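You operate a simulated robot arm through the tools that you are given. There is no shell and no other tool. Be economical: measure what you need, move in short steps, check, and stop when the job is done.

You run a simulated two-armed robot. Do the job below in one go: nothing can be reset, and whatever is moved stays where it is left.

TASK
Dry the green tray of damp discs at 40 C on the cabinet's lower shelf.
Fine: door shut while it heats; dial to OFF once it shows DRY; the discs stay in their cells. Set down upright: green sample tray.

It is judged by the outcome, as a careful person would: the job done as asked, and still so three seconds after it is handed in. It fails if anything else is knocked over, pushed out of place, dropped, spilled or broken.

THE ROBOT
Two 6-joint arms with three-finger grippers on one trunk, on a base that drives. Base frame: it is fixed to the floor where the robot stands at the start and does not move with it; the origin is under the middle of the robot, x ahead of it, y to its left, z up. Readings come in m, degrees, newtons and seconds.
The left shoulder is at the start at [0.022, 0.17, 1.394], the right one opposite. With the tool pointing down near the work surface each hand reaches from about 0.36 to 0.64 m from the robot's upright axis, wherever it stands, measured 20 degrees to its own side. Places, roughly: cabinet dial [1.3, 0, 0.9]; cabinet door [1.4, 0.1, 1.2]; cell No. 1 of the green tray [0.7, -0.5, 0.8]; cell No. 2 of the green tray [0.6, -0.6, 0.8]; drying cabinet [1.6, -0.2, 0.8]; lower shelf of the drying cabinet [1.6, -0.1, 1]. Payload 2.2 kg a hand.
The TCP of each hand is the grasp point between the finger pads, 0.025 m short of the fingertips. In the tool frame z runs along the fingers and y along their closing line. Largest opening 0.104 m; the body of the gripper starts 0.074 m behind the TCP.
Orientation is that of the tool frame in the base frame, as a unit quaternion [w, x, y, z]. With the fingers straight down and closing along the base's y, the tool's x points along the base's -x, its y along +y and its z along -z.

THE INTERFACE
- The arms move only by the tool step_arm. It takes "left_plan", "right_plan" or both (then of equal length, played together; a hand with none holds still); each is a list of rows, each a list of 3 entries, a list of its own where there are three numbers: the shift along the base's x, y, z in units of 30 mm (1.0 is 30 mm), then the turn, a rotation vector about the base's x, y, z in units of 5 degrees (1.0 is 5 degrees), then the gripper command, from -1 (fully open) to 1 (shut), values between in proportion. In form: [[[x, y, z], [rx, ry, rz], gripper], ...]. A call has 1 to 20 rows; each row shifts and turns the commanded pose from where the row before left it. A call with a number of a shift or a turn outside -1 to 1 is refused whole. Each row takes 0.2 s and may step no farther than 0.05 m and 8.6 degrees from the row before; otherwise, or with a gripper value out of range, the whole call is refused. Where a pose cannot be reached the arm comes as near as it can. A force on the tool above 90 N (or 10 N above the force at the start of the call, whichever is more), or a blocked arm, ends the call early, and 0.2 s more pass. Each finger halts on what it meets, pressing with about 22 N; the grip force reading is that of the motor and also rises with nothing between the fingers. The clock runs only during rows and for 0.2 s after the last one: add rows that do not move to give the fingers time. The reply holds the time, the measured pose of the TCP, the force on the tool along the base axes, the opening and the grip force, in the units named above and with some noise, with the torque about the TCP (base axes, N m) and any sound that the robot's microphone picked up.
- Cameras (640 x 400 px; columns grow to the right, rows downward): "scene" is now at [0.1716, 0.0074, 1.3224]; the picture's right is [0.15, -0.99, 0.00], its down [-0.34, -0.05, -0.94] and it looks along [0.93, 0.14, -0.34] (base axes); focal length 294 px, centre (320, 200). "left" rides on the left gripper at [0.082, -0.003, -0.104] in its tool frame; the picture's right is [0.04, 1.00, 0.00], its down [-0.75, 0.03, -0.66] and it looks along [-0.66, 0.03, 0.75] (tool axes); focal length 256 px, centre (320, 200). "right" rides on the right gripper at [0.082, 0.003, -0.104] in its tool frame; the picture's right is [-0.04, 1.00, 0.00], its down [-0.75, -0.03, -0.66] and it looks along [-0.66, -0.03, 0.75] (tool axes); focal length 256 px, centre (320, 200). There is no depth. A picture from a camera that has moved, and an enlarged one, comes with that camera's place and axes in the base frame and with its lens. The place of the scene camera against the robot may be out by one fixed shift of up to 0.025 m in any direction.
- snapshot(camera): a new picture of that camera. The clock stands still meanwhile.
- lift_body(by): slides the trunk up (or, below 0, down) by that many m; the arms and the scene camera ride with it, the base frame stays. It gives what a move gives, with no picture.
- base_move(legs): drives the robot by 1 to 6 legs, each [ahead, left, turn to the left] in m, m and degrees, along the robot's own axes; the way and the turn of a leg run together, so that a leg with both is an arc; at most 1.5 m and 180 degrees a leg. The arms and the cameras ride along, it lands a little off, and it stops where it bumps. It gives what a move gives.
- aim_head(pan, tilt): turns the head with the scene camera to pan (to the left, within 60 degrees either way) and tilt (down, from -29 to 69), counted from straight ahead of the robot. It gives what a move gives.
- inspect(camera, box): a new picture of the part [left, top, right, bottom] of that camera's present view, enlarged. The clock stands still meanwhile.
- sign_off(): hands the job in; it is judged then, once.

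Go step by step. Nothing tells you exact positions but the pictures and the camera data: compare them with the known pose of the tool, close in by small moves and look again before you grip or let go. The budget is 120 turns and 92 pictures, counting those below and the enlarged ones. Unless the task says otherwise, let go and move clear before handing in, and close with one line.

The tools are called after "Request:" by a JSON object that holds its "op" and its "data". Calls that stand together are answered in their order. step_arm: Moves the arms, as the interface text tells. Its arguments: {"type":"object","properties":{"left_plan":{"type":"array"},"right_plan":{"type":"array"}},"required":[]} The other tools are called the same way: lift_body (by) slides the trunk up or down; base_move (legs) drives the base; aim_head (pan, tilt) turns the head that bears the scene camera; snapshot (camera) takes a picture; inspect (camera, box) takes an enlarged picture of a part of a camera's view; sign_off () hands the job in.

At the start:

```text
time_s: 0.0
left_eef_pos: [0.5169, 0.2717, 0.9994]
left_tool_rot: [0.0, 0.0, 1.0, -0.001]
left_contact_force: [0.8, 0.2, 0.8]
left_moment: [0.02, -0.01, 0.0]
left_width: 0.1039
left_grasp_force: 0.1
right_eef_pos: [0.5235, -0.2349, 0.9991]
right_tool_rot: [0.001, 0.0, 1.0, -0.001]
right_contact_force: [-0.1, -0.6, 0.8]
right_moment: [-0.01, 0.0, -0.03]
right_width: 0.104
right_grasp_force: 0.1
trunk travel left (down, up): [-0.587, 0.155]
robot x, y, heading: [0.0035, 0.0028, -0.0]
head pan, tilt: [8.9, 19.9]
```

scene: 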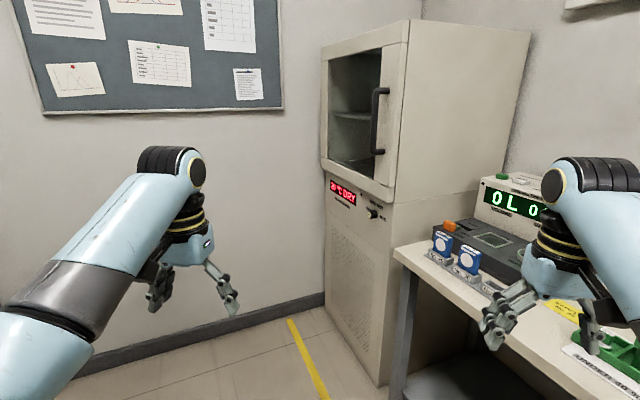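
right: 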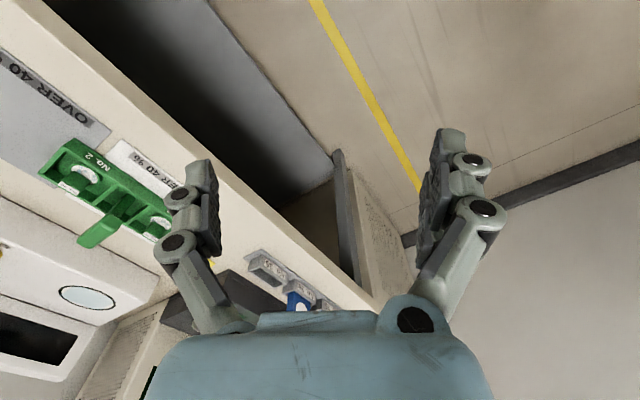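
left: 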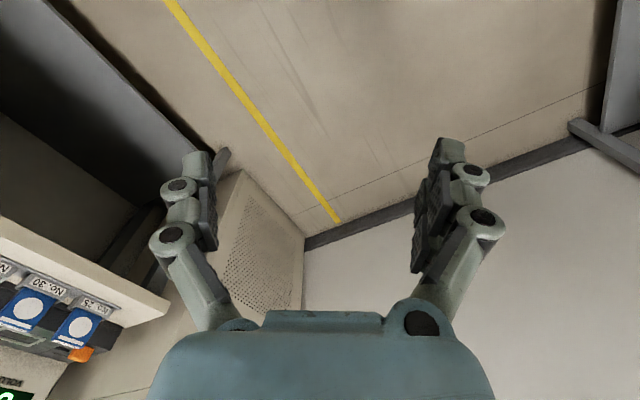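

I see the cabinet ahead, with a glass door, handle, display and dial, and the bench with the green tray to the right. I'll look at the tray and the cabinet front more closely.

Request:
{"op": "inspect", "data": {"camera": "scene", "box": [310, 20, 470, 240]}}

Request:
{"op": "aim_head", "data": {"pan": -45, "tilt": 35}}

Request:
{"op": "snapshot", "data": {"camera": "scene"}}

```text
1.82 times, centred on (390, 130) of scene
camera zoom: at [0.1716, 0.0074, 1.3224], right [0.15, -0.99, 0.0], down [-0.34, -0.05, -0.94], along [0.93, 0.14, -0.34], focal length 534 px, centre (193, 327)
```

zoom: 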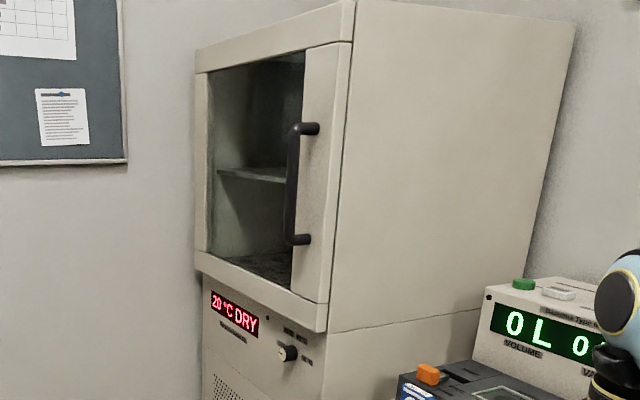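

```text
time_s: 1.2
left_eef_pos: [0.5174, 0.2724, 1.0002]
left_tool_rot: [0.0, -0.001, 1.0, 0.0]
left_contact_force: [0.3, -0.4, 0.1]
left_moment: [0.03, 0.0, -0.03]
left_width: 0.1039
left_grasp_force: 0.0
right_eef_pos: [0.5221, -0.2342, 1.0005]
right_tool_rot: [-0.001, 0.001, 1.0, 0.0]
right_contact_force: [-0.1, 0.1, -0.5]
right_moment: [-0.04, -0.04, 0.01]
right_width: 0.104
right_grasp_force: 0.1
trunk travel left (down, up): [-0.587, 0.155]
robot x, y, heading: [0.0019, 0.001, 0.1]
head pan, tilt: [-45.0, 35.0]
```

```text
87 pictures are left
camera scene: at [0.1419, -0.0692, 1.2984], right [-0.71, -0.71, 0.0], down [-0.41, 0.41, -0.82], along [0.58, -0.58, -0.57], focal length 294 px, centre (320, 200)
```

scene: 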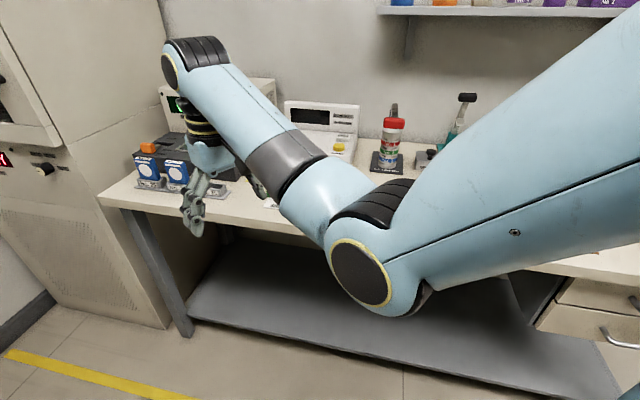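

The right-wrist view shows the green tray with a projecting handle. I'll enlarge it and read the notes.

Request:
{"op": "inspect", "data": {"camera": "right", "box": [0, 40, 240, 260]}}

```text
1.82 times, centred on (120, 150) of right
camera zoom: at [0.4414, -0.233, 1.1035], right [0.04, 1.0, 0.0], down [0.75, -0.03, 0.66], along [0.66, -0.03, -0.75], focal length 465 px, centre (684, 291)
```

zoom: 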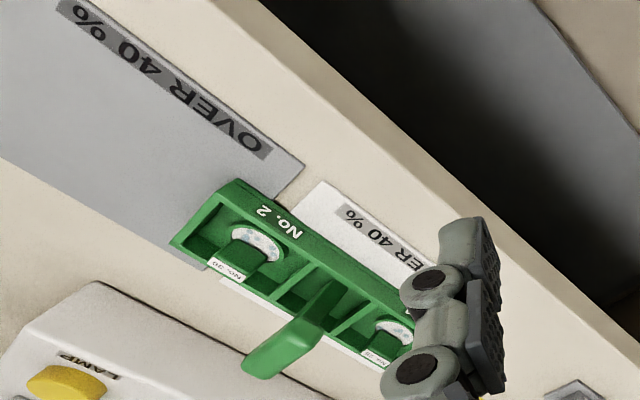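

The bench runs diagonally, about 30° off x, and the cabinet front faces the same way as the bench front. I'll turn the robot about -60° to face them and look.

Request:
{"op": "base_move", "data": {"legs": [[0, 0, -60]]}}

Request:
{"op": "aim_head", "data": {"pan": 15, "tilt": 35}}

Request:
{"op": "snapshot", "data": {"camera": "scene"}}

```text
time_s: 4.2
left_eef_pos: [0.4967, -0.3061, 1.0002]
left_tool_rot: [0.0, 0.495, 0.869, 0.001]
left_contact_force: [-0.3, 0.2, -0.7]
left_moment: [0.05, 0.01, -0.01]
left_width: 0.1039
left_grasp_force: 0.0
right_eef_pos: [0.064, -0.5691, 0.9998]
right_tool_rot: [0.0, 0.495, 0.869, -0.001]
right_contact_force: [-0.1, 0.1, -0.1]
right_moment: [-0.01, -0.03, -0.02]
right_width: 0.1038
right_grasp_force: 0.0
trunk travel left (down, up): [-0.587, 0.155]
robot x, y, heading: [0.0029, 0.0025, -59.4]
head pan, tilt: [-45.0, 35.0]
```

```text
time_s: 5.5
left_eef_pos: [0.4979, -0.3056, 0.9989]
left_tool_rot: [0.0, 0.495, 0.869, -0.001]
left_contact_force: [-0.6, -0.1, 0.7]
left_moment: [-0.01, -0.01, -0.02]
left_width: 0.1041
left_grasp_force: 0.1
right_eef_pos: [0.0641, -0.5699, 0.9997]
right_tool_rot: [0.0, 0.495, 0.869, -0.001]
right_contact_force: [0.7, 0.2, -0.3]
right_moment: [0.0, 0.01, -0.01]
right_width: 0.104
right_grasp_force: 0.0
trunk travel left (down, up): [-0.587, 0.155]
robot x, y, heading: [-0.0028, 0.0004, -59.5]
head pan, tilt: [15.0, 35.0]
```

```text
85 pictures are left
camera scene: at [0.1075, -0.1298, 1.2984], right [-0.7, -0.71, 0.0], down [-0.41, 0.4, -0.82], along [0.58, -0.57, -0.57], focal length 294 px, centre (320, 200)
```

scene: 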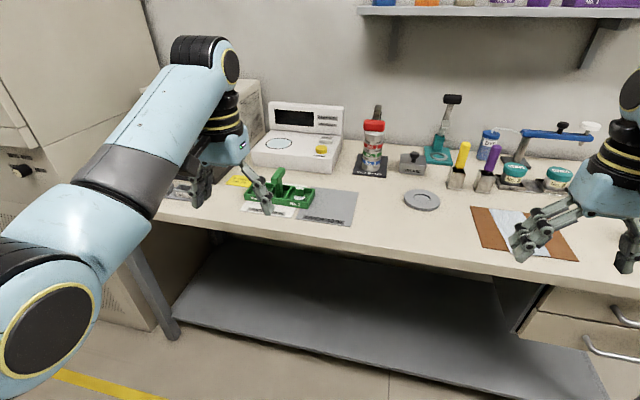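

The tray is on the bench under the left hand. I'll zoom in to see the handle shape.

Request:
{"op": "inspect", "data": {"camera": "scene", "box": [215, 150, 375, 250]}}

Request:
{"op": "snapshot", "data": {"camera": "left"}}

```text
4.00 times, centred on (295, 200) of scene
camera zoom: at [0.1075, -0.1298, 1.2984], right [-0.7, -0.71, 0.0], down [-0.41, 0.4, -0.82], along [0.58, -0.57, -0.57], focal length 1174 px, centre (420, 200)
```

zoom: 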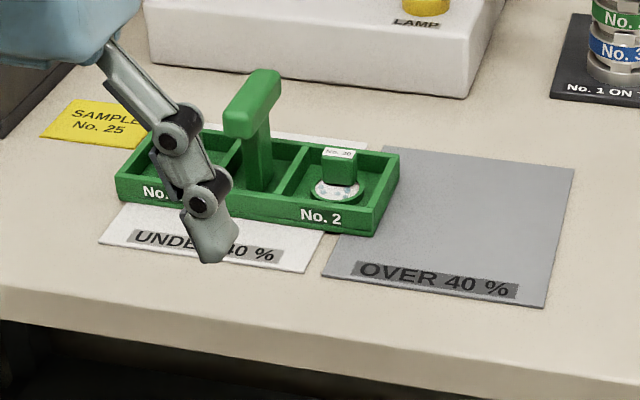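

```text
83 pictures are left
camera left: at [0.4526, -0.2382, 1.1033], right [0.84, 0.54, 0.0], down [0.41, -0.63, 0.66], along [0.36, -0.55, -0.75], focal length 256 px, centre (320, 200)
```

left: 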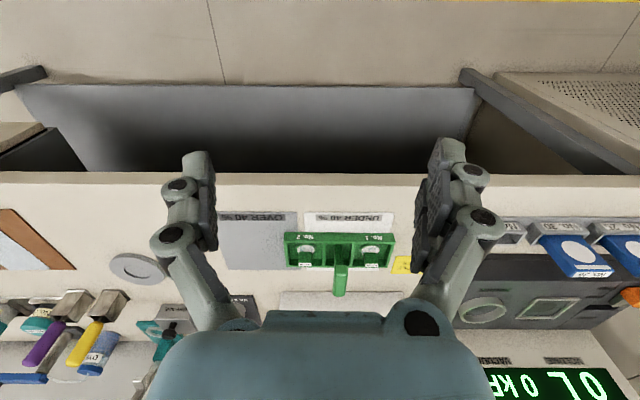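

The tray has an upright post with a horizontal bar at its top pointing into the bench, and it can be gripped from the front. First I'll drive left along the bench towards the cabinet and look at the door.

Request:
{"op": "base_move", "data": {"legs": [[-0.15, 0.0, 0], [0.0, 0.75, 0]]}}

Request:
{"op": "aim_head", "data": {"pan": 28, "tilt": 15}}

Request:
{"op": "snapshot", "data": {"camera": "scene"}}

Request:
{"op": "snapshot", "data": {"camera": "left"}}

```text
time_s: 10.6
left_eef_pos: [1.0632, 0.1977, 1.0]
left_tool_rot: [0.0, 0.496, 0.868, -0.001]
left_contact_force: [0.6, -0.5, 0.2]
left_moment: [-0.01, 0.0, -0.03]
left_width: 0.1041
left_grasp_force: 0.0
right_eef_pos: [0.6279, -0.0658, 1.0001]
right_tool_rot: [0.0, 0.497, 0.868, 0.0]
right_contact_force: [0.2, -0.7, 0.2]
right_moment: [-0.03, 0.0, 0.02]
right_width: 0.1038
right_grasp_force: 0.1
trunk travel left (down, up): [-0.587, 0.155]
robot x, y, heading: [0.5703, 0.5041, -59.7]
head pan, tilt: [15.0, 35.0]
```

```text
time_s: 11.4
left_eef_pos: [1.0628, 0.1952, 0.9983]
left_tool_rot: [0.001, 0.497, 0.868, 0.0]
left_contact_force: [0.6, 0.8, -1.0]
left_moment: [-0.02, -0.05, -0.01]
left_width: 0.1039
left_grasp_force: 0.1
right_eef_pos: [0.6279, -0.066, 0.9996]
right_tool_rot: [0.0, 0.497, 0.868, -0.001]
right_contact_force: [0.2, 0.2, -0.7]
right_moment: [-0.06, -0.03, 0.03]
right_width: 0.104
right_grasp_force: 0.1
trunk travel left (down, up): [-0.587, 0.155]
robot x, y, heading: [0.5675, 0.5024, -59.5]
head pan, tilt: [28.0, 15.0]
```

```text
82 pictures are left
camera scene: at [0.6901, 0.3867, 1.3303], right [-0.52, -0.85, 0.0], down [-0.22, 0.14, -0.97], along [0.82, -0.51, -0.26], focal length 294 px, centre (320, 200)
```

scene: 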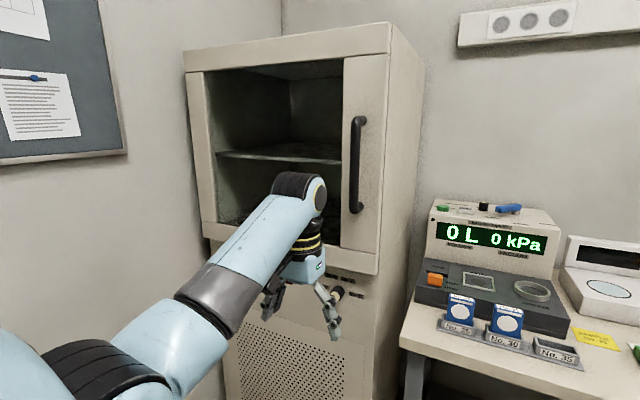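

```text
81 pictures are left
camera left: at [1.018, 0.2643, 1.1033], right [0.84, 0.54, 0.0], down [0.41, -0.63, 0.66], along [0.35, -0.55, -0.75], focal length 256 px, centre (320, 200)
```

left: 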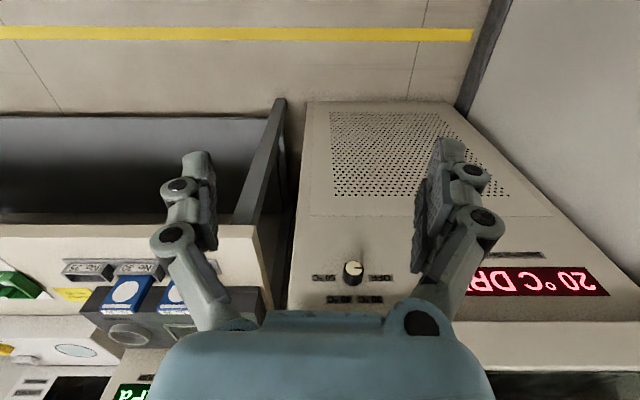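

The handle is a vertical bar at about z 1.14–1.33, some 0.75 m ahead of the robot, with the hinge on the left. I'll turn the left hand to point forward at handle height and look again.

Request:
{"op": "step_arm", "data": {"left_plan": [[[0, 0, 0.5], [-0.969, -0.571, 0], -1], [[0, 0, 0.5], [-0.969, -0.571, 0], -1], [[0, 0, 0.5], [-0.969, -0.571, 0], -1], [[0, 0, 0.5], [-0.969, -0.571, 0], -1], [[0, 0, 0.5], [-0.969, -0.571, 0], -1], [[0, 0, 0.5], [-0.969, -0.571, 0], -1], [[0, 0, 0.5], [-0.969, -0.571, 0], -1], [[0, 0, 0.5], [-0.969, -0.571, 0], -1], [[0, 0, 0.5], [-0.969, -0.571, 0], -1], [[0, 0, 0.5], [-0.969, -0.571, 0], -1], [[0, 0, 0.5], [-0.969, -0.571, 0], -1], [[0, 0, 0.5], [-0.969, -0.571, 0], -1], [[0, 0, 0.5], [-0.969, -0.571, 0], -1], [[0, 0, 0.5], [-0.969, -0.571, 0], -1], [[0, 0, 0.5], [-0.969, -0.571, 0], -1], [[0, 0, 0.5], [-0.969, -0.571, 0], -1], [[0, 0, 0], [0, 0, 0], -1]]}}

Request:
{"op": "snapshot", "data": {"camera": "left"}}

Request:
{"op": "snapshot", "data": {"camera": "scene"}}

```text
time_s: 15.0
left_eef_pos: [1.0623, 0.1957, 1.2395]
left_tool_rot: [0.613, 0.352, 0.614, -0.351]
left_contact_force: [0.1, -0.1, -0.5]
left_moment: [-0.02, 0.0, 0.0]
left_width: 0.1041
left_grasp_force: 0.2
right_eef_pos: [0.6279, -0.0666, 0.9997]
right_tool_rot: [-0.001, 0.496, 0.868, 0.0]
right_contact_force: [0.2, -0.1, -0.2]
right_moment: [-0.02, -0.01, 0.0]
right_width: 0.1039
right_grasp_force: 0.1
trunk travel left (down, up): [-0.587, 0.155]
robot x, y, heading: [0.5634, 0.504, -59.4]
head pan, tilt: [28.0, 15.0]
```

```text
80 pictures are left
camera left: at [1.0073, 0.2827, 1.1581], right [0.86, 0.51, -0.04], down [-0.31, 0.58, 0.76], along [0.41, -0.64, 0.65], focal length 256 px, centre (320, 200)
```

left: 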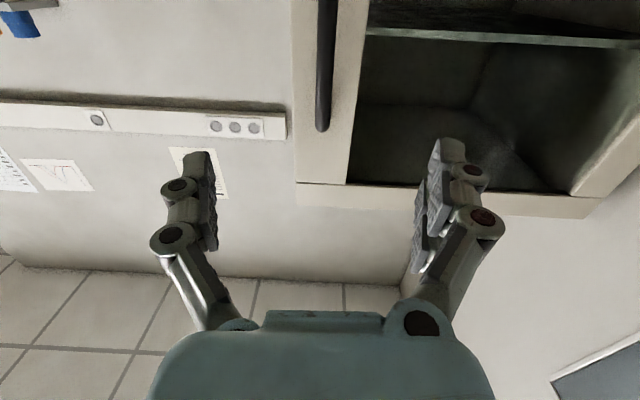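

```text
79 pictures are left
camera scene: at [0.6902, 0.3869, 1.3304], right [-0.52, -0.85, 0.0], down [-0.22, 0.14, -0.97], along [0.82, -0.51, -0.26], focal length 294 px, centre (320, 200)
```

scene: 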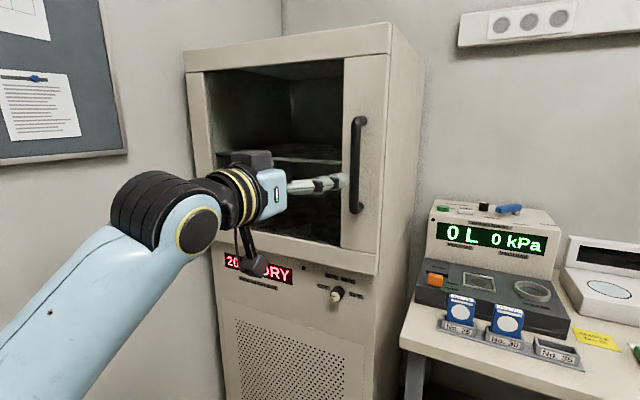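

The handle is about 0.78 m ahead, in line with the hand. I'll advance 0.20 m along the forward direction and check.

Request:
{"op": "step_arm", "data": {"left_plan": [[[0.43, -0.715, 0], [0, 0, 0], -1], [[0.43, -0.715, 0], [0, 0, 0], -1], [[0.43, -0.715, 0], [0, 0, 0], -1], [[0.43, -0.715, 0], [0, 0, 0], -1], [[0.43, -0.715, 0], [0, 0, 0], -1], [[0.43, -0.715, 0], [0, 0, 0], -1], [[0.43, -0.715, 0], [0, 0, 0], -1], [[0.43, -0.715, 0], [0, 0, 0], -1]]}}

Request:
{"op": "snapshot", "data": {"camera": "left"}}

Request:
{"op": "inspect", "data": {"camera": "scene", "box": [220, 60, 420, 320]}}

```text
time_s: 16.8
left_eef_pos: [1.1663, 0.0223, 1.2408]
left_tool_rot: [0.613, 0.351, 0.615, -0.35]
left_contact_force: [0.6, 1.0, 0.1]
left_moment: [-0.03, -0.04, 0.03]
left_width: 0.1036
left_grasp_force: 0.2
right_eef_pos: [0.6271, -0.0659, 0.999]
right_tool_rot: [-0.001, 0.496, 0.868, 0.001]
right_contact_force: [1.1, -0.7, 0.7]
right_moment: [0.0, -0.01, -0.02]
right_width: 0.1039
right_grasp_force: 0.1
trunk travel left (down, up): [-0.587, 0.155]
robot x, y, heading: [0.5667, 0.5013, -59.8]
head pan, tilt: [28.0, 15.0]
```

```text
78 pictures are left
camera left: at [1.1104, 0.1097, 1.1583], right [0.86, 0.51, -0.04], down [-0.31, 0.58, 0.76], along [0.41, -0.64, 0.65], focal length 256 px, centre (320, 200)
```

left: 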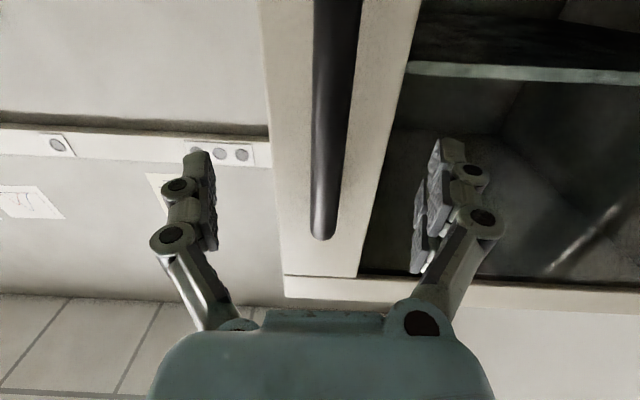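

```text
1.54 times, centred on (320, 190) of scene
camera zoom: at [0.6904, 0.386, 1.3303], right [-0.52, -0.85, 0.0], down [-0.22, 0.14, -0.97], along [0.82, -0.51, -0.26], focal length 452 px, centre (320, 215)
```

zoom: 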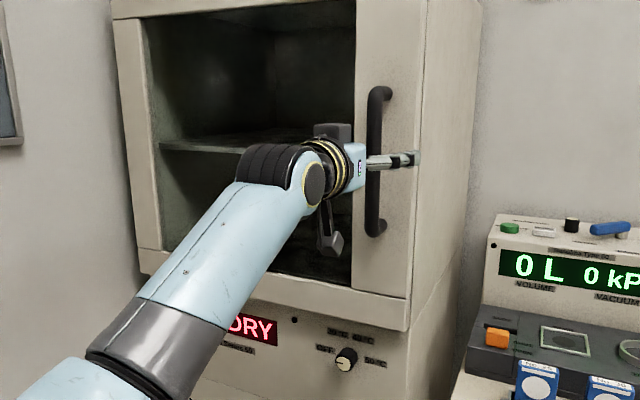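

The bar is about 0.036 m ahead of the TCP and about centred. I'll advance 0.036 m, then close.

Request:
{"op": "step_arm", "data": {"left_plan": [[[0.38, -0.48, 0], [0, 0, 0], -1], [[0.38, -0.48, 0], [0, 0, 0], -1], [[0, 0, 0], [0, 0, 0], 1], [[0, 0, 0], [0, 0, 0], 1], [[0, 0, 0], [0, 0, 0], 1], [[0, 0, 0], [0, 0, 0], 1], [[0, 0, 0], [0, 0, 0], 1]]}}

Request:
{"op": "snapshot", "data": {"camera": "left"}}

```text
time_s: 18.4
left_eef_pos: [1.1878, -0.0051, 1.2388]
left_tool_rot: [0.613, 0.353, 0.614, -0.351]
left_contact_force: [-0.6, -0.7, -0.8]
left_moment: [-0.05, 0.17, -0.09]
left_width: 0.0169
left_grasp_force: 41.9
right_eef_pos: [0.6275, -0.0672, 0.9994]
right_tool_rot: [0.0, 0.497, 0.868, 0.0]
right_contact_force: [-0.1, -0.4, -0.5]
right_moment: [-0.03, -0.02, -0.02]
right_width: 0.1037
right_grasp_force: 0.2
trunk travel left (down, up): [-0.587, 0.155]
robot x, y, heading: [0.5697, 0.5032, -59.5]
head pan, tilt: [28.0, 15.0]
```

```text
76 pictures are left
camera left: at [1.1324, 0.0828, 1.1579], right [0.86, 0.51, -0.04], down [-0.31, 0.58, 0.76], along [0.41, -0.64, 0.65], focal length 256 px, centre (320, 200)
```

left: 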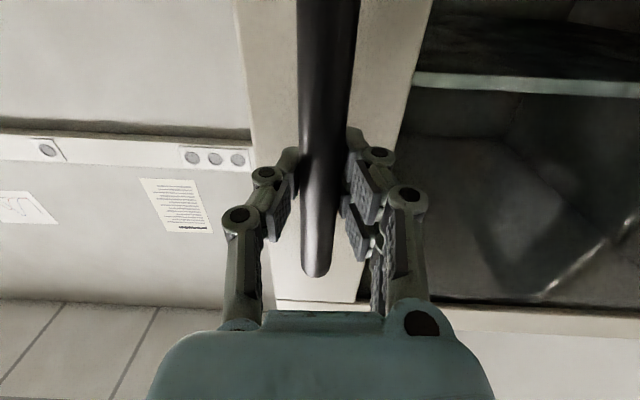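

Gripped at width 0.017. I'll pull the door open along an arc, taking the hinge about 0.565 m to the left, for the first 16°.

Request:
{"op": "step_arm", "data": {"left_plan": [[[-0.24, 0.613, 0], [0, 0, -0.2], 1], [[-0.24, 0.613, 0], [0, 0, -0.2], 1], [[-0.24, 0.613, 0], [0, 0, -0.2], 1], [[-0.24, 0.613, 0], [0, 0, -0.2], 1], [[-0.153, 0.64, 0], [0, 0, -0.2], 1], [[-0.153, 0.64, 0], [0, 0, -0.2], 1], [[-0.153, 0.64, 0], [0, 0, -0.2], 1], [[-0.153, 0.64, 0], [0, 0, -0.2], 1]]}}

Request:
{"op": "snapshot", "data": {"camera": "scene"}}

```text
time_s: 20.2
left_eef_pos: [1.1402, 0.1471, 1.2386]
left_tool_rot: [0.588, 0.394, 0.588, -0.392]
left_contact_force: [-6.7, -0.9, -1.3]
left_moment: [0.17, 0.23, -0.14]
left_width: 0.0177
left_grasp_force: 41.6
right_eef_pos: [0.6279, -0.0649, 0.9992]
right_tool_rot: [-0.001, 0.497, 0.868, 0.0]
right_contact_force: [0.4, -0.2, 0.0]
right_moment: [0.01, -0.03, 0.0]
right_width: 0.1042
right_grasp_force: 0.2
trunk travel left (down, up): [-0.587, 0.155]
robot x, y, heading: [0.5668, 0.5033, -59.5]
head pan, tilt: [28.0, 15.0]
```

```text
75 pictures are left
camera scene: at [0.6891, 0.3875, 1.3305], right [-0.52, -0.85, 0.0], down [-0.22, 0.14, -0.97], along [0.82, -0.51, -0.26], focal length 294 px, centre (320, 200)
```

scene: 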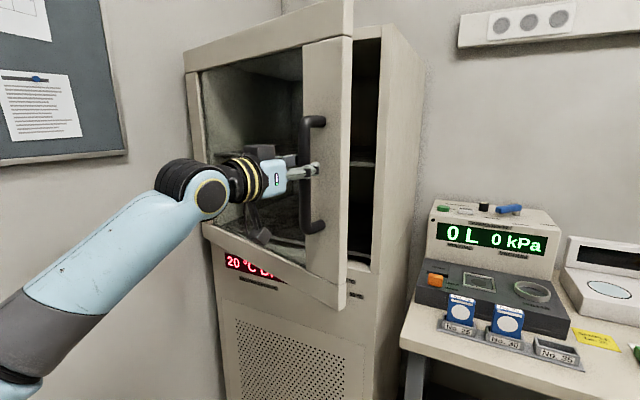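

The door follows well. Continuing to about 40°.

Request:
{"op": "step_arm", "data": {"left_plan": [[[-0.084, 0.767, 0], [0, 0, -0.3], 1], [[-0.084, 0.767, 0], [0, 0, -0.3], 1], [[-0.084, 0.767, 0], [0, 0, -0.3], 1], [[-0.084, 0.767, 0], [0, 0, -0.3], 1], [[-0.084, 0.767, 0], [0, 0, -0.3], 1], [[0.077, 0.757, 0], [0, 0, -0.3], 1], [[0.077, 0.757, 0], [0, 0, -0.3], 1], [[0.077, 0.757, 0], [0, 0, -0.3], 1], [[0.077, 0.757, 0], [0, 0, -0.3], 1], [[0.077, 0.757, 0], [0, 0, -0.3], 1]]}}

Request:
{"op": "snapshot", "data": {"camera": "scene"}}

```text
time_s: 21.8
left_eef_pos: [1.1372, 0.2678, 1.2324]
left_tool_rot: [0.566, 0.427, 0.564, -0.423]
left_contact_force: [63.1, -8.4, -9.0]
left_moment: [0.99, 0.97, -0.37]
left_width: 0.008
left_grasp_force: 31.3
left hand out of reach, approached as far as the arm can: row 5, 6, 7, 8
right_eef_pos: [0.637, -0.0673, 0.998]
right_tool_rot: [-0.003, 0.494, 0.869, -0.001]
right_contact_force: [-1.1, -0.1, -0.9]
right_moment: [0.0, -0.08, 0.01]
right_width: 0.1041
right_grasp_force: 0.1
trunk travel left (down, up): [-0.587, 0.155]
robot x, y, heading: [0.5695, 0.5032, -59.2]
head pan, tilt: [28.0, 15.0]
stopped in row 8 (left hand): the force on the tool passed its limit at 103 N (the readings are from after the stop); the commanded pose is now the measured one
```

```text
74 pictures are left
camera scene: at [0.6998, 0.3856, 1.3291], right [-0.52, -0.85, 0.0], down [-0.23, 0.14, -0.96], along [0.82, -0.5, -0.26], focal length 294 px, centre (320, 200)
```

scene: 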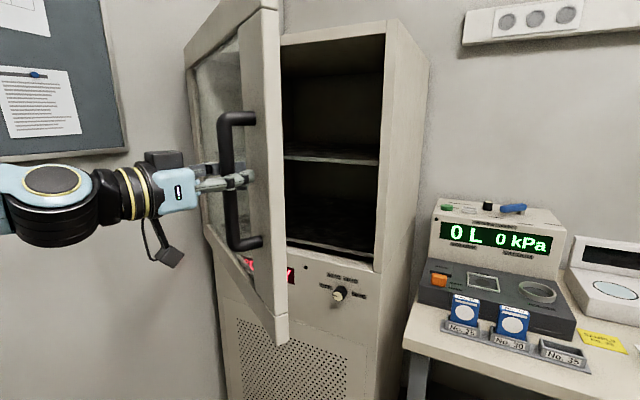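

The door is open about 45° and the arm has reached its limit. I'll release the bar and back the base away.

Request:
{"op": "step_arm", "data": {"left_plan": [[[0, 0, 0], [0, 0, 0], -1], [[0, 0, 0], [0, 0, 0], -1], [[0, 0, 0], [0, 0, 0], -1], [[0, 0, 0], [0, 0, 0], -1], [[0, 0, 0], [0, 0, 0], -1], [[0, 0, 0], [0, 0, 0], -1]]}}

Request:
{"op": "snapshot", "data": {"camera": "left"}}

```text
time_s: 23.2
left_eef_pos: [1.1216, 0.2671, 1.2389]
left_tool_rot: [0.563, 0.435, 0.557, -0.429]
left_contact_force: [0.9, -0.4, 0.5]
left_moment: [-0.02, 0.02, 0.0]
left_width: 0.1036
left_grasp_force: 0.1
right_eef_pos: [0.6323, -0.0649, 1.0003]
right_tool_rot: [0.0, 0.494, 0.869, 0.001]
right_contact_force: [-0.3, 1.0, -0.2]
right_moment: [-0.01, 0.02, -0.02]
right_width: 0.104
right_grasp_force: 0.0
trunk travel left (down, up): [-0.587, 0.155]
robot x, y, heading: [0.568, 0.5006, -59.5]
head pan, tilt: [28.0, 15.0]
```

```text
73 pictures are left
camera left: at [1.0924, 0.3673, 1.1568], right [0.97, 0.25, -0.03], down [-0.15, 0.64, 0.75], along [0.21, -0.72, 0.66], focal length 256 px, centre (320, 200)
```

left: 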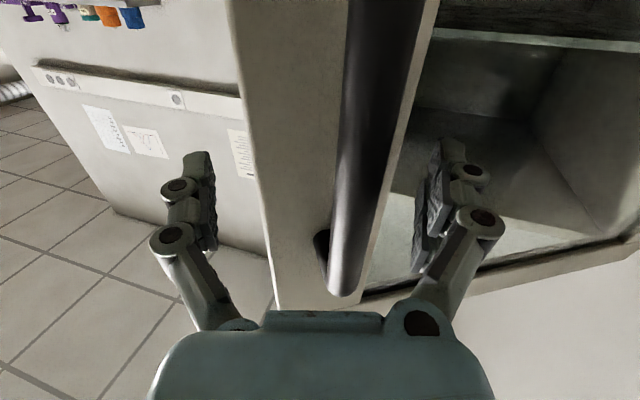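

Fingers are free of the bar. I'll back the base off.

Request:
{"op": "base_move", "data": {"legs": [[-0.14, 0.04, 0]]}}

Request:
{"op": "snapshot", "data": {"camera": "scene"}}

```text
time_s: 24.6
left_eef_pos: [1.0859, 0.4101, 1.2395]
left_tool_rot: [0.565, 0.434, 0.556, -0.428]
left_contact_force: [-0.6, 0.0, -0.2]
left_moment: [0.01, -0.02, 0.0]
left_width: 0.1042
left_grasp_force: 0.1
right_eef_pos: [0.5972, 0.075, 1.0005]
right_tool_rot: [0.0, 0.494, 0.869, 0.0]
right_contact_force: [-0.2, 0.0, -0.5]
right_moment: [-0.03, -0.02, 0.01]
right_width: 0.1042
right_grasp_force: 0.1
trunk travel left (down, up): [-0.587, 0.155]
robot x, y, heading: [0.5312, 0.6436, -58.9]
head pan, tilt: [28.0, 15.0]
```

```text
72 pictures are left
camera scene: at [0.6563, 0.5288, 1.3305], right [-0.52, -0.85, 0.0], down [-0.22, 0.13, -0.97], along [0.82, -0.5, -0.26], focal length 294 px, centre (320, 200)
```

scene: 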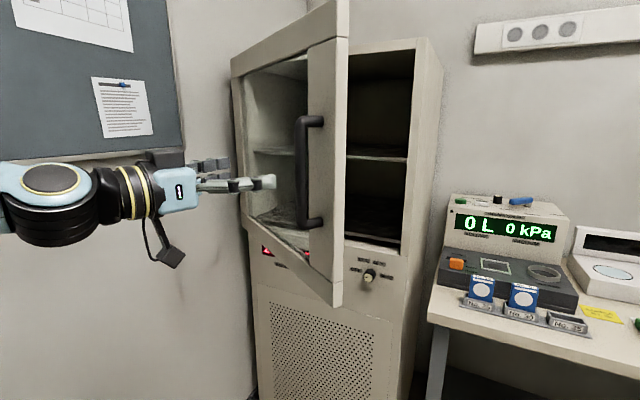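

The door is about 30° open. I'll shift the base right so the left hand passes the door's free edge, then reach forward inside it and sweep left.

Request:
{"op": "base_move", "data": {"legs": [[0, -0.26, 0]]}}

Request:
{"op": "step_arm", "data": {"left_plan": [[[0.29, -0.5, 0], [0, 0, 0.6], 1], [[0.29, -0.5, 0], [0, 0, 0.6], 1], [[0.29, -0.5, 0], [0, 0, 0.6], 1], [[0.29, -0.5, 0], [0, 0, 0.6], 1], [[0, 0, 0], [0, 0, 0], 1]]}}

Request:
{"op": "snapshot", "data": {"camera": "scene"}}

```text
time_s: 26.4
left_eef_pos: [0.8613, 0.2751, 1.2391]
left_tool_rot: [0.563, 0.436, 0.556, -0.43]
left_contact_force: [0.2, 0.1, -0.4]
left_moment: [-0.01, -0.04, 0.03]
left_width: 0.1039
left_grasp_force: 0.1
right_eef_pos: [0.372, -0.0564, 0.9999]
right_tool_rot: [0.0, 0.496, 0.868, 0.001]
right_contact_force: [0.0, 0.2, 0.2]
right_moment: [-0.01, -0.02, 0.0]
right_width: 0.1039
right_grasp_force: 0.1
trunk travel left (down, up): [-0.587, 0.155]
robot x, y, heading: [0.3088, 0.5106, -59.7]
head pan, tilt: [28.0, 15.0]
```

```text
time_s: 27.6
left_eef_pos: [0.9007, 0.224, 1.2366]
left_tool_rot: [0.605, 0.375, 0.598, -0.368]
left_contact_force: [0.2, 0.3, -0.3]
left_moment: [0.0, -0.04, -0.02]
left_width: 0.0
left_grasp_force: 22.2
left hand out of reach, approached as far as the arm can: row 1
right_eef_pos: [0.3724, -0.0556, 1.0002]
right_tool_rot: [0.0, 0.496, 0.868, 0.0]
right_contact_force: [-0.4, 0.3, 0.1]
right_moment: [-0.03, 0.02, 0.03]
right_width: 0.1038
right_grasp_force: 0.0
trunk travel left (down, up): [-0.587, 0.155]
robot x, y, heading: [0.3112, 0.5139, -59.8]
head pan, tilt: [28.0, 15.0]
```

```text
71 pictures are left
camera scene: at [0.4341, 0.3964, 1.3304], right [-0.52, -0.85, 0.0], down [-0.22, 0.14, -0.97], along [0.82, -0.51, -0.26], focal length 294 px, centre (320, 200)
```

scene: 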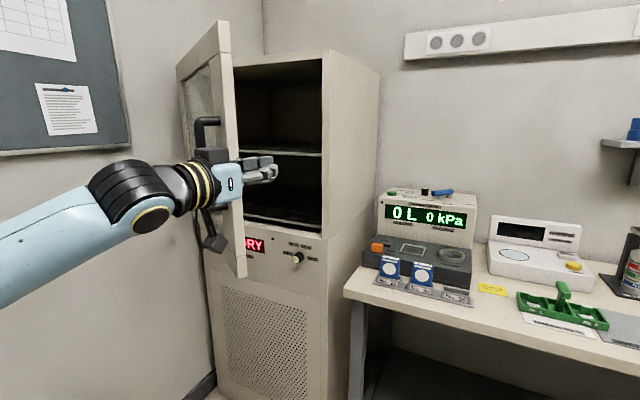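

Hand is clear to the right of the door's edge. I'll reach forward 0.22 m, then sweep left against the inner face.

Request:
{"op": "step_arm", "data": {"left_plan": [[[0.37, -0.633, 0], [0, 0, 0], 1], [[0.37, -0.633, 0], [0, 0, 0], 1], [[0.37, -0.633, 0], [0, 0, 0], 1], [[0.37, -0.633, 0], [0, 0, 0], 1], [[0.37, -0.633, 0], [0, 0, 0], 1], [[0.37, -0.633, 0], [0, 0, 0], 1], [[0.37, -0.633, 0], [0, 0, 0], 1], [[0.37, -0.633, 0], [0, 0, 0], 1], [[0.37, -0.633, 0], [0, 0, 0], 1], [[0.37, -0.633, 0], [0, 0, 0], 1], [[0.57, 0.33, 0], [0, 0, 0], 1], [[0.57, 0.33, 0], [0, 0, 0], 1], [[0.57, 0.33, 0], [0, 0, 0], 1], [[0.57, 0.33, 0], [0, 0, 0], 1], [[0.57, 0.33, 0], [0, 0, 0], 1], [[0.57, 0.33, 0], [0, 0, 0], 1]]}}

Request:
{"op": "snapshot", "data": {"camera": "scene"}}

```text
time_s: 31.0
left_eef_pos: [1.1096, 0.09, 1.2371]
left_tool_rot: [0.604, 0.377, 0.597, -0.369]
left_contact_force: [-7.8, 0.6, -1.2]
left_moment: [-0.1, 0.18, 0.9]
left_width: 0.0
left_grasp_force: 22.3
right_eef_pos: [0.3709, -0.0568, 0.9996]
right_tool_rot: [0.001, 0.497, 0.868, 0.001]
right_contact_force: [0.2, 0.2, 1.3]
right_moment: [0.0, 0.0, 0.0]
right_width: 0.1041
right_grasp_force: 0.1
trunk travel left (down, up): [-0.587, 0.155]
robot x, y, heading: [0.3116, 0.5106, -59.8]
head pan, tilt: [28.0, 15.0]
```

```text
70 pictures are left
camera scene: at [0.4321, 0.3955, 1.3305], right [-0.52, -0.85, 0.0], down [-0.22, 0.14, -0.97], along [0.82, -0.51, -0.26], focal length 294 px, centre (320, 200)
```

scene: 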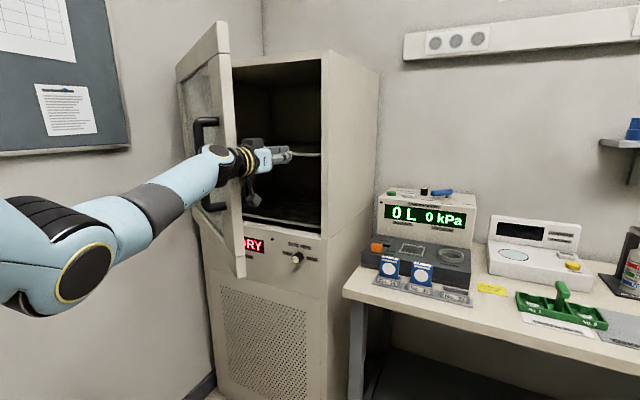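

Contact made and the door moves easily. I'll drive the base left to swing it further.

Request:
{"op": "base_move", "data": {"legs": [[0, 0.25, 0]]}}

Request:
{"op": "snapshot", "data": {"camera": "scene"}}

```text
time_s: 31.8
left_eef_pos: [1.1094, 0.0875, 1.2383]
left_tool_rot: [0.599, 0.377, 0.596, -0.379]
left_contact_force: [-18.6, -1.0, 4.9]
left_moment: [0.58, 0.58, 2.24]
left_width: 0.0001
left_grasp_force: 22.1
right_eef_pos: [0.377, -0.0491, 1.0011]
right_tool_rot: [0.002, 0.499, 0.867, 0.001]
right_contact_force: [0.1, 0.4, 1.3]
right_moment: [-0.01, 0.01, -0.02]
right_width: 0.1039
right_grasp_force: 0.2
trunk travel left (down, up): [-0.587, 0.155]
robot x, y, heading: [0.3198, 0.5183, -60.0]
head pan, tilt: [28.0, 15.0]
stopped in leg 1: the robot was blocked; the commanded pose is now the measured one
```

```text
69 pictures are left
camera scene: at [0.4397, 0.4023, 1.3308], right [-0.53, -0.85, 0.0], down [-0.22, 0.14, -0.97], along [0.82, -0.51, -0.26], focal length 294 px, centre (320, 200)
```

scene: 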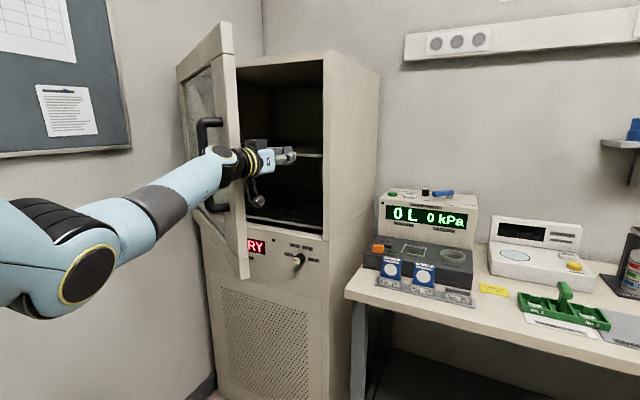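

The base halts on contact, so the pushing has to come from the arm. I'll sweep the arm left and slightly back along the door's arc.

Request:
{"op": "step_arm", "data": {"left_plan": [[[0.5, 0.5, 0], [0, 0, 0.3], 1], [[0.5, 0.5, 0], [0, 0, 0.3], 1], [[0.5, 0.5, 0], [0, 0, 0.3], 1], [[0.45, 0.6, 0], [0, 0, 0.3], 1], [[0.45, 0.6, 0], [0, 0, 0.3], 1], [[0.45, 0.6, 0], [0, 0, 0.3], 1], [[0.4, 0.65, 0], [0, 0, 0.3], 1], [[0.4, 0.65, 0], [0, 0, 0.3], 1]]}}

Request:
{"op": "snapshot", "data": {"camera": "scene"}}

```text
time_s: 32.4
left_eef_pos: [1.1109, 0.0967, 1.2345]
left_tool_rot: [0.6, 0.372, 0.6, -0.377]
left_contact_force: [-51.8, -2.2, 12.0]
left_moment: [1.36, -1.14, 6.46]
left_width: 0.0001
left_grasp_force: 21.9
right_eef_pos: [0.3658, -0.0505, 1.0009]
right_tool_rot: [0.004, 0.503, 0.864, 0.003]
right_contact_force: [-0.1, -0.3, -0.8]
right_moment: [-0.04, -0.03, -0.02]
right_width: 0.1039
right_grasp_force: 0.1
trunk travel left (down, up): [-0.587, 0.155]
robot x, y, heading: [0.3158, 0.5179, -60.3]
head pan, tilt: [28.0, 15.0]
stopped in row 2 (left hand): the force on the tool passed its limit at 112 N (the readings are from after the stop); the commanded pose is now the measured one
```

```text
68 pictures are left
camera scene: at [0.4303, 0.4015, 1.3316], right [-0.53, -0.85, 0.0], down [-0.21, 0.14, -0.97], along [0.82, -0.52, -0.25], focal length 294 px, centre (320, 200)
```

scene: 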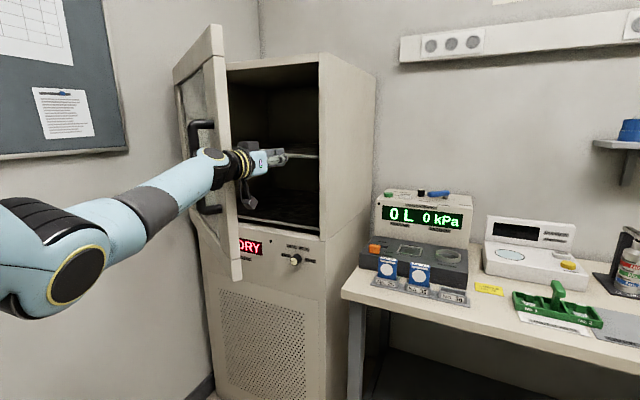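

Pushing sideways only jams against the hinge line at this angle. I'll retract the hand, reposition the base farther back, and re-grip the handle to pull further.

Request:
{"op": "step_arm", "data": {"left_plan": [[[-0.87, -0.5, 0], [0, 0, 0], 1], [[-0.87, -0.5, 0], [0, 0, 0], 1], [[-0.87, -0.5, 0], [0, 0, 0], 1], [[-0.5, 0.86, 0], [0, 0, 0], 1], [[-0.5, 0.86, 0], [0, 0, 0], 1], [[-0.5, 0.86, 0], [0, 0, 0], 1], [[-0.5, 0.86, 0], [0, 0, 0], 1], [[-0.5, 0.86, 0], [0, 0, 0], -1], [[-0.5, 0.86, 0], [0, 0, -0.5], -1], [[-0.5, 0.86, 0], [0, 0, -0.5], -1], [[-0.5, 0.86, 0], [0, 0, -0.5], -1], [[0, 0, 0], [0, 0, -0.5], -1], [[0, 0, 0], [0, 0, -0.5], -1], [[0, 0, 0], [0, 0, -0.5], -1]]}}

Request:
{"op": "base_move", "data": {"legs": [[-0.14, 0, 0], [0, 0.3, 0]]}}

Request:
{"op": "snapshot", "data": {"camera": "scene"}}

Request:
{"op": "snapshot", "data": {"camera": "left"}}

```text
time_s: 35.4
left_eef_pos: [0.9273, 0.2648, 1.2264]
left_tool_rot: [0.542, 0.445, 0.554, -0.449]
left_contact_force: [-0.9, -0.3, -0.4]
left_moment: [0.01, -0.03, -0.03]
left_width: 0.1038
left_grasp_force: 0.0
right_eef_pos: [0.3754, -0.0508, 0.9989]
right_tool_rot: [0.0, 0.501, 0.866, 0.0]
right_contact_force: [-0.5, -0.5, -0.3]
right_moment: [0.02, -0.03, 0.0]
right_width: 0.1039
right_grasp_force: 0.1
trunk travel left (down, up): [-0.587, 0.155]
robot x, y, heading: [0.3159, 0.5199, -60.3]
head pan, tilt: [28.0, 15.0]
```

```text
time_s: 38.4
left_eef_pos: [1.1109, 0.5328, 1.2261]
left_tool_rot: [0.543, 0.445, 0.552, -0.449]
left_contact_force: [0.1, 0.1, -0.1]
left_moment: [-0.01, 0.0, -0.05]
left_width: 0.1041
left_grasp_force: 0.1
right_eef_pos: [0.5567, 0.2179, 0.9992]
right_tool_rot: [0.0, 0.502, 0.865, 0.0]
right_contact_force: [1.0, 0.0, 1.1]
right_moment: [-0.02, 0.03, 0.02]
right_width: 0.1042
right_grasp_force: 0.0
trunk travel left (down, up): [-0.587, 0.155]
robot x, y, heading: [0.5011, 0.7892, -60.1]
head pan, tilt: [28.0, 15.0]
```

```text
67 pictures are left
camera scene: at [0.6245, 0.6705, 1.3303], right [-0.53, -0.85, 0.0], down [-0.22, 0.14, -0.97], along [0.82, -0.52, -0.26], focal length 294 px, centre (320, 200)
```

scene: 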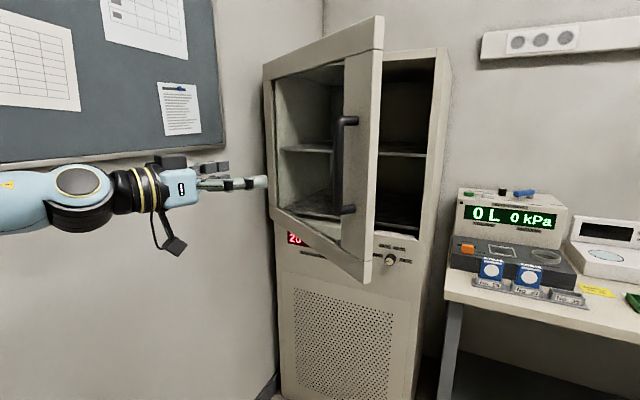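

```text
66 pictures are left
camera left: at [1.0845, 0.6337, 1.1455], right [0.98, 0.2, -0.05], down [-0.09, 0.65, 0.76], along [0.19, -0.74, 0.65], focal length 256 px, centre (320, 200)
```

left: 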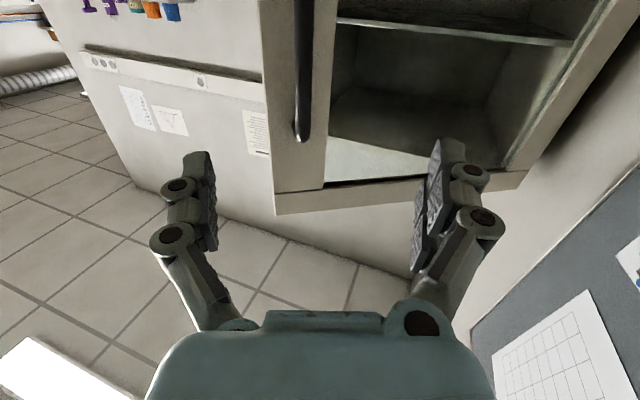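

The handle is at about (1.13, 0.295). I'll approach 0.2 m and check.

Request:
{"op": "step_arm", "data": {"left_plan": [[[0.08, -0.83, 0], [0, 0, 0], -1], [[0.08, -0.83, 0], [0, 0, 0], -1], [[0.08, -0.83, 0], [0, 0, 0], -1], [[0.08, -0.83, 0], [0, 0, 0], -1], [[0.08, -0.83, 0], [0, 0, 0], -1], [[0.08, -0.83, 0], [0, 0, 0], -1], [[0.08, -0.83, 0], [0, 0, 0], -1], [[0.08, -0.83, 0], [0, 0, 0], -1]]}}

Request:
{"op": "snapshot", "data": {"camera": "left"}}

```text
time_s: 40.1
left_eef_pos: [1.1289, 0.3318, 1.2266]
left_tool_rot: [0.543, 0.446, 0.552, -0.449]
left_contact_force: [-0.6, -0.8, -0.5]
left_moment: [-0.03, 0.02, 0.01]
left_width: 0.1038
left_grasp_force: 0.0
right_eef_pos: [0.5563, 0.2158, 0.9992]
right_tool_rot: [0.0, 0.502, 0.865, 0.002]
right_contact_force: [-0.6, -0.5, 0.6]
right_moment: [0.02, -0.02, 0.01]
right_width: 0.104
right_grasp_force: 0.1
trunk travel left (down, up): [-0.587, 0.155]
robot x, y, heading: [0.5006, 0.7898, -60.3]
head pan, tilt: [28.0, 15.0]
```

```text
65 pictures are left
camera left: at [1.1028, 0.4327, 1.1452], right [0.98, 0.2, -0.05], down [-0.09, 0.65, 0.76], along [0.18, -0.74, 0.65], focal length 256 px, centre (320, 200)
```

left: 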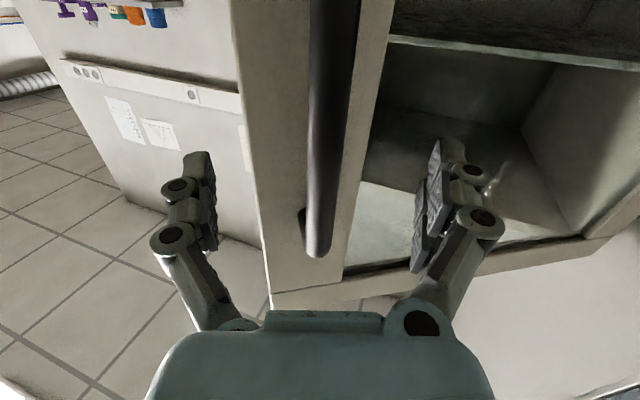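

I'll advance 0.02 m, grip, and pull along the arc to about 60° open.

Request:
{"op": "step_arm", "data": {"left_plan": [[[0.1, -0.66, 0], [0, 0, 0], -1], [[0, 0, 0], [0, 0, 0], 1], [[0, 0, 0], [0, 0, 0], 1], [[0, 0, 0], [0, 0, 0], 1], [[0, 0, 0], [0, 0, 0], 1], [[0, 0, 0], [0, 0, 0], 1], [[0.104, 0.66, 0], [0, 0, 0], 1], [[0.104, 0.66, 0], [0, 0, 0], 1], [[0.104, 0.66, 0], [0, 0, 0], 1], [[0.104, 0.66, 0], [0, 0, 0], 1], [[0.104, 0.66, 0], [0, 0, 0], 1], [[0.228, 0.627, 0], [0, 0, 0], 1], [[0.228, 0.627, 0], [0, 0, 0], 1], [[0.228, 0.627, 0], [0, 0, 0], 1], [[0.228, 0.627, 0], [0, 0, 0], 1]]}}

Request:
{"op": "snapshot", "data": {"camera": "scene"}}

```text
time_s: 43.4
left_eef_pos: [1.186, 0.4831, 1.2269]
left_tool_rot: [0.546, 0.441, 0.554, -0.448]
left_contact_force: [58.9, -27.7, 18.9]
left_moment: [0.19, -1.57, 0.52]
left_width: 0.0194
left_grasp_force: 44.3
right_eef_pos: [0.5618, 0.2153, 0.9974]
right_tool_rot: [-0.004, 0.502, 0.865, 0.0]
right_contact_force: [-0.4, 0.2, -0.2]
right_moment: [-0.03, -0.03, 0.02]
right_width: 0.1042
right_grasp_force: 0.1
trunk travel left (down, up): [-0.587, 0.155]
robot x, y, heading: [0.5023, 0.7873, -60.2]
head pan, tilt: [28.0, 15.0]
```

```text
64 pictures are left
camera scene: at [0.632, 0.6664, 1.3294], right [-0.53, -0.85, 0.0], down [-0.23, 0.14, -0.96], along [0.81, -0.52, -0.27], focal length 294 px, centre (320, 200)
```

scene: 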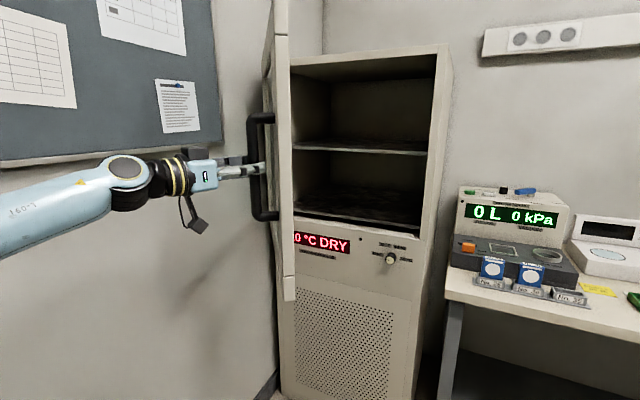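

It's about 50° open, and the radial force shows I should veer more to +x. I'll continue along a corrected arc.

Request:
{"op": "step_arm", "data": {"left_plan": [[[0.45, 0.45, 0], [0, 0, 0], 1], [[0.4, 0.52, 0], [0, 0, 0], 1], [[0.36, 0.57, 0], [0, 0, 0], 1], [[0.36, 0.57, 0], [0, 0, 0], 1], [[0.4, 0.53, 0], [0, 0, 0], 1], [[0.42, 0.5, 0], [0, 0, 0], 1], [[0.45, 0.49, 0], [0, 0, 0], 1], [[0.45, 0.49, 0], [0, 0, 0], 1]]}}

Request:
{"op": "snapshot", "data": {"camera": "scene"}}

```text
time_s: 45.1
left_eef_pos: [1.2739, 0.6119, 1.2257]
left_tool_rot: [0.543, 0.445, 0.552, -0.449]
left_contact_force: [2.6, -2.0, 6.3]
left_moment: [0.3, -1.13, 0.07]
left_width: 0.0187
left_grasp_force: 43.1
right_eef_pos: [0.5553, 0.2183, 0.9998]
right_tool_rot: [0.0, 0.501, 0.865, 0.001]
right_contact_force: [0.4, 0.4, 0.2]
right_moment: [-0.04, -0.01, 0.01]
right_width: 0.1042
right_grasp_force: 0.1
trunk travel left (down, up): [-0.587, 0.155]
robot x, y, heading: [0.5027, 0.7884, -60.2]
head pan, tilt: [28.0, 15.0]
```

```text
63 pictures are left
camera scene: at [0.6233, 0.6703, 1.3304], right [-0.53, -0.85, 0.0], down [-0.22, 0.14, -0.97], along [0.82, -0.51, -0.26], focal length 294 px, centre (320, 200)
```

scene: 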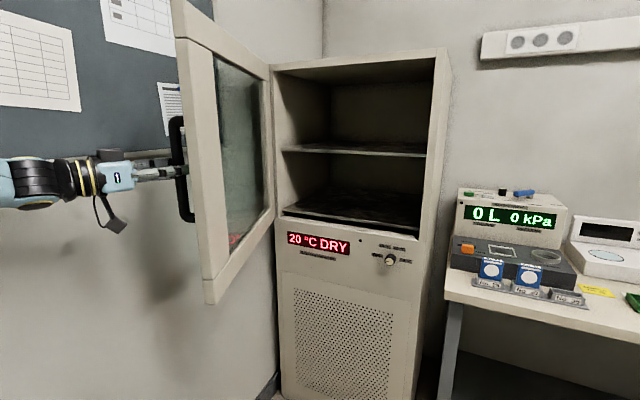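

About 66° open and forces are low. A bit further, then release and withdraw.

Request:
{"op": "step_arm", "data": {"left_plan": [[[0.41, 0.525, 0], [0, 0, 0], 1], [[0.41, 0.525, 0], [0, 0, 0], 1], [[0.41, 0.525, 0], [0, 0, 0], 1], [[0.48, 0.46, 0], [0, 0, 0], 1], [[0.48, 0.46, 0], [0, 0, 0], 1], [[0.48, 0.46, 0], [0, 0, 0], 1], [[0.53, 0.4, 0], [0, 0, 0], 1], [[0.53, 0.4, 0], [0, 0, 0], 1], [[0, 0, 0], [0, 0, 0], -1], [[0, 0, 0], [0, 0, 0], -1], [[0, 0, 0], [0, 0, 0], -1], [[0, 0, 0], [0, 0, 0], -1], [[0, 0, 0], [0, 0, 0], -1]]}}

Request:
{"op": "snapshot", "data": {"camera": "left"}}

Request:
{"op": "snapshot", "data": {"camera": "scene"}}

```text
time_s: 47.2
left_eef_pos: [1.3338, 0.6438, 1.1938]
left_tool_rot: [0.501, 0.449, 0.553, -0.492]
left_contact_force: [-2.6, 1.1, 3.1]
left_moment: [0.13, 0.02, -0.06]
left_width: 0.0753
left_grasp_force: 0.4
right_eef_pos: [0.5471, 0.1974, 1.0014]
right_tool_rot: [-0.006, 0.513, 0.858, -0.002]
right_contact_force: [0.0, 0.1, 0.1]
right_moment: [0.0, 0.02, -0.01]
right_width: 0.1042
right_grasp_force: 0.0
trunk travel left (down, up): [-0.587, 0.155]
robot x, y, heading: [0.4945, 0.7748, -62.2]
head pan, tilt: [28.0, 15.0]
stopped in row 10 (left hand): the arm was blocked; the commanded pose is now the measured one
```

```text
62 pictures are left
camera left: at [1.3099, 0.7451, 1.1147], right [0.98, 0.11, -0.14], down [0.03, 0.65, 0.76], along [0.17, -0.75, 0.64], focal length 256 px, centre (320, 200)
```

left: 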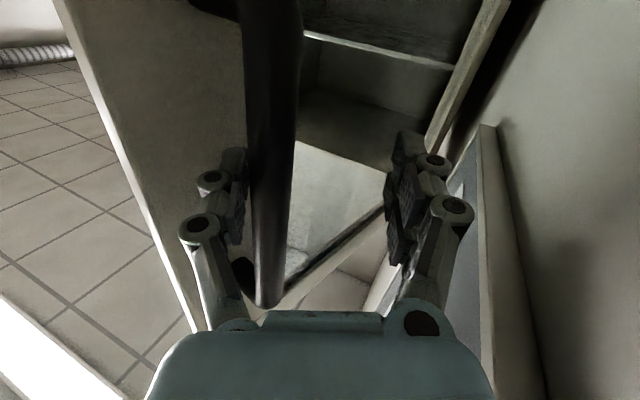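

```text
61 pictures are left
camera scene: at [0.579, 0.6431, 1.3352], right [-0.56, -0.83, -0.02], down [-0.19, 0.15, -0.97], along [0.81, -0.54, -0.24], focal length 294 px, centre (320, 200)
```

scene: 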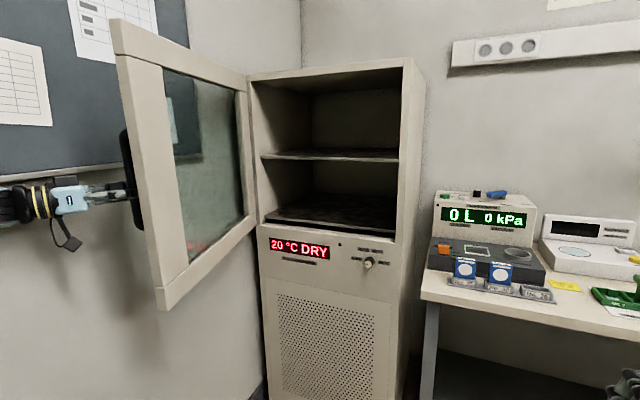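

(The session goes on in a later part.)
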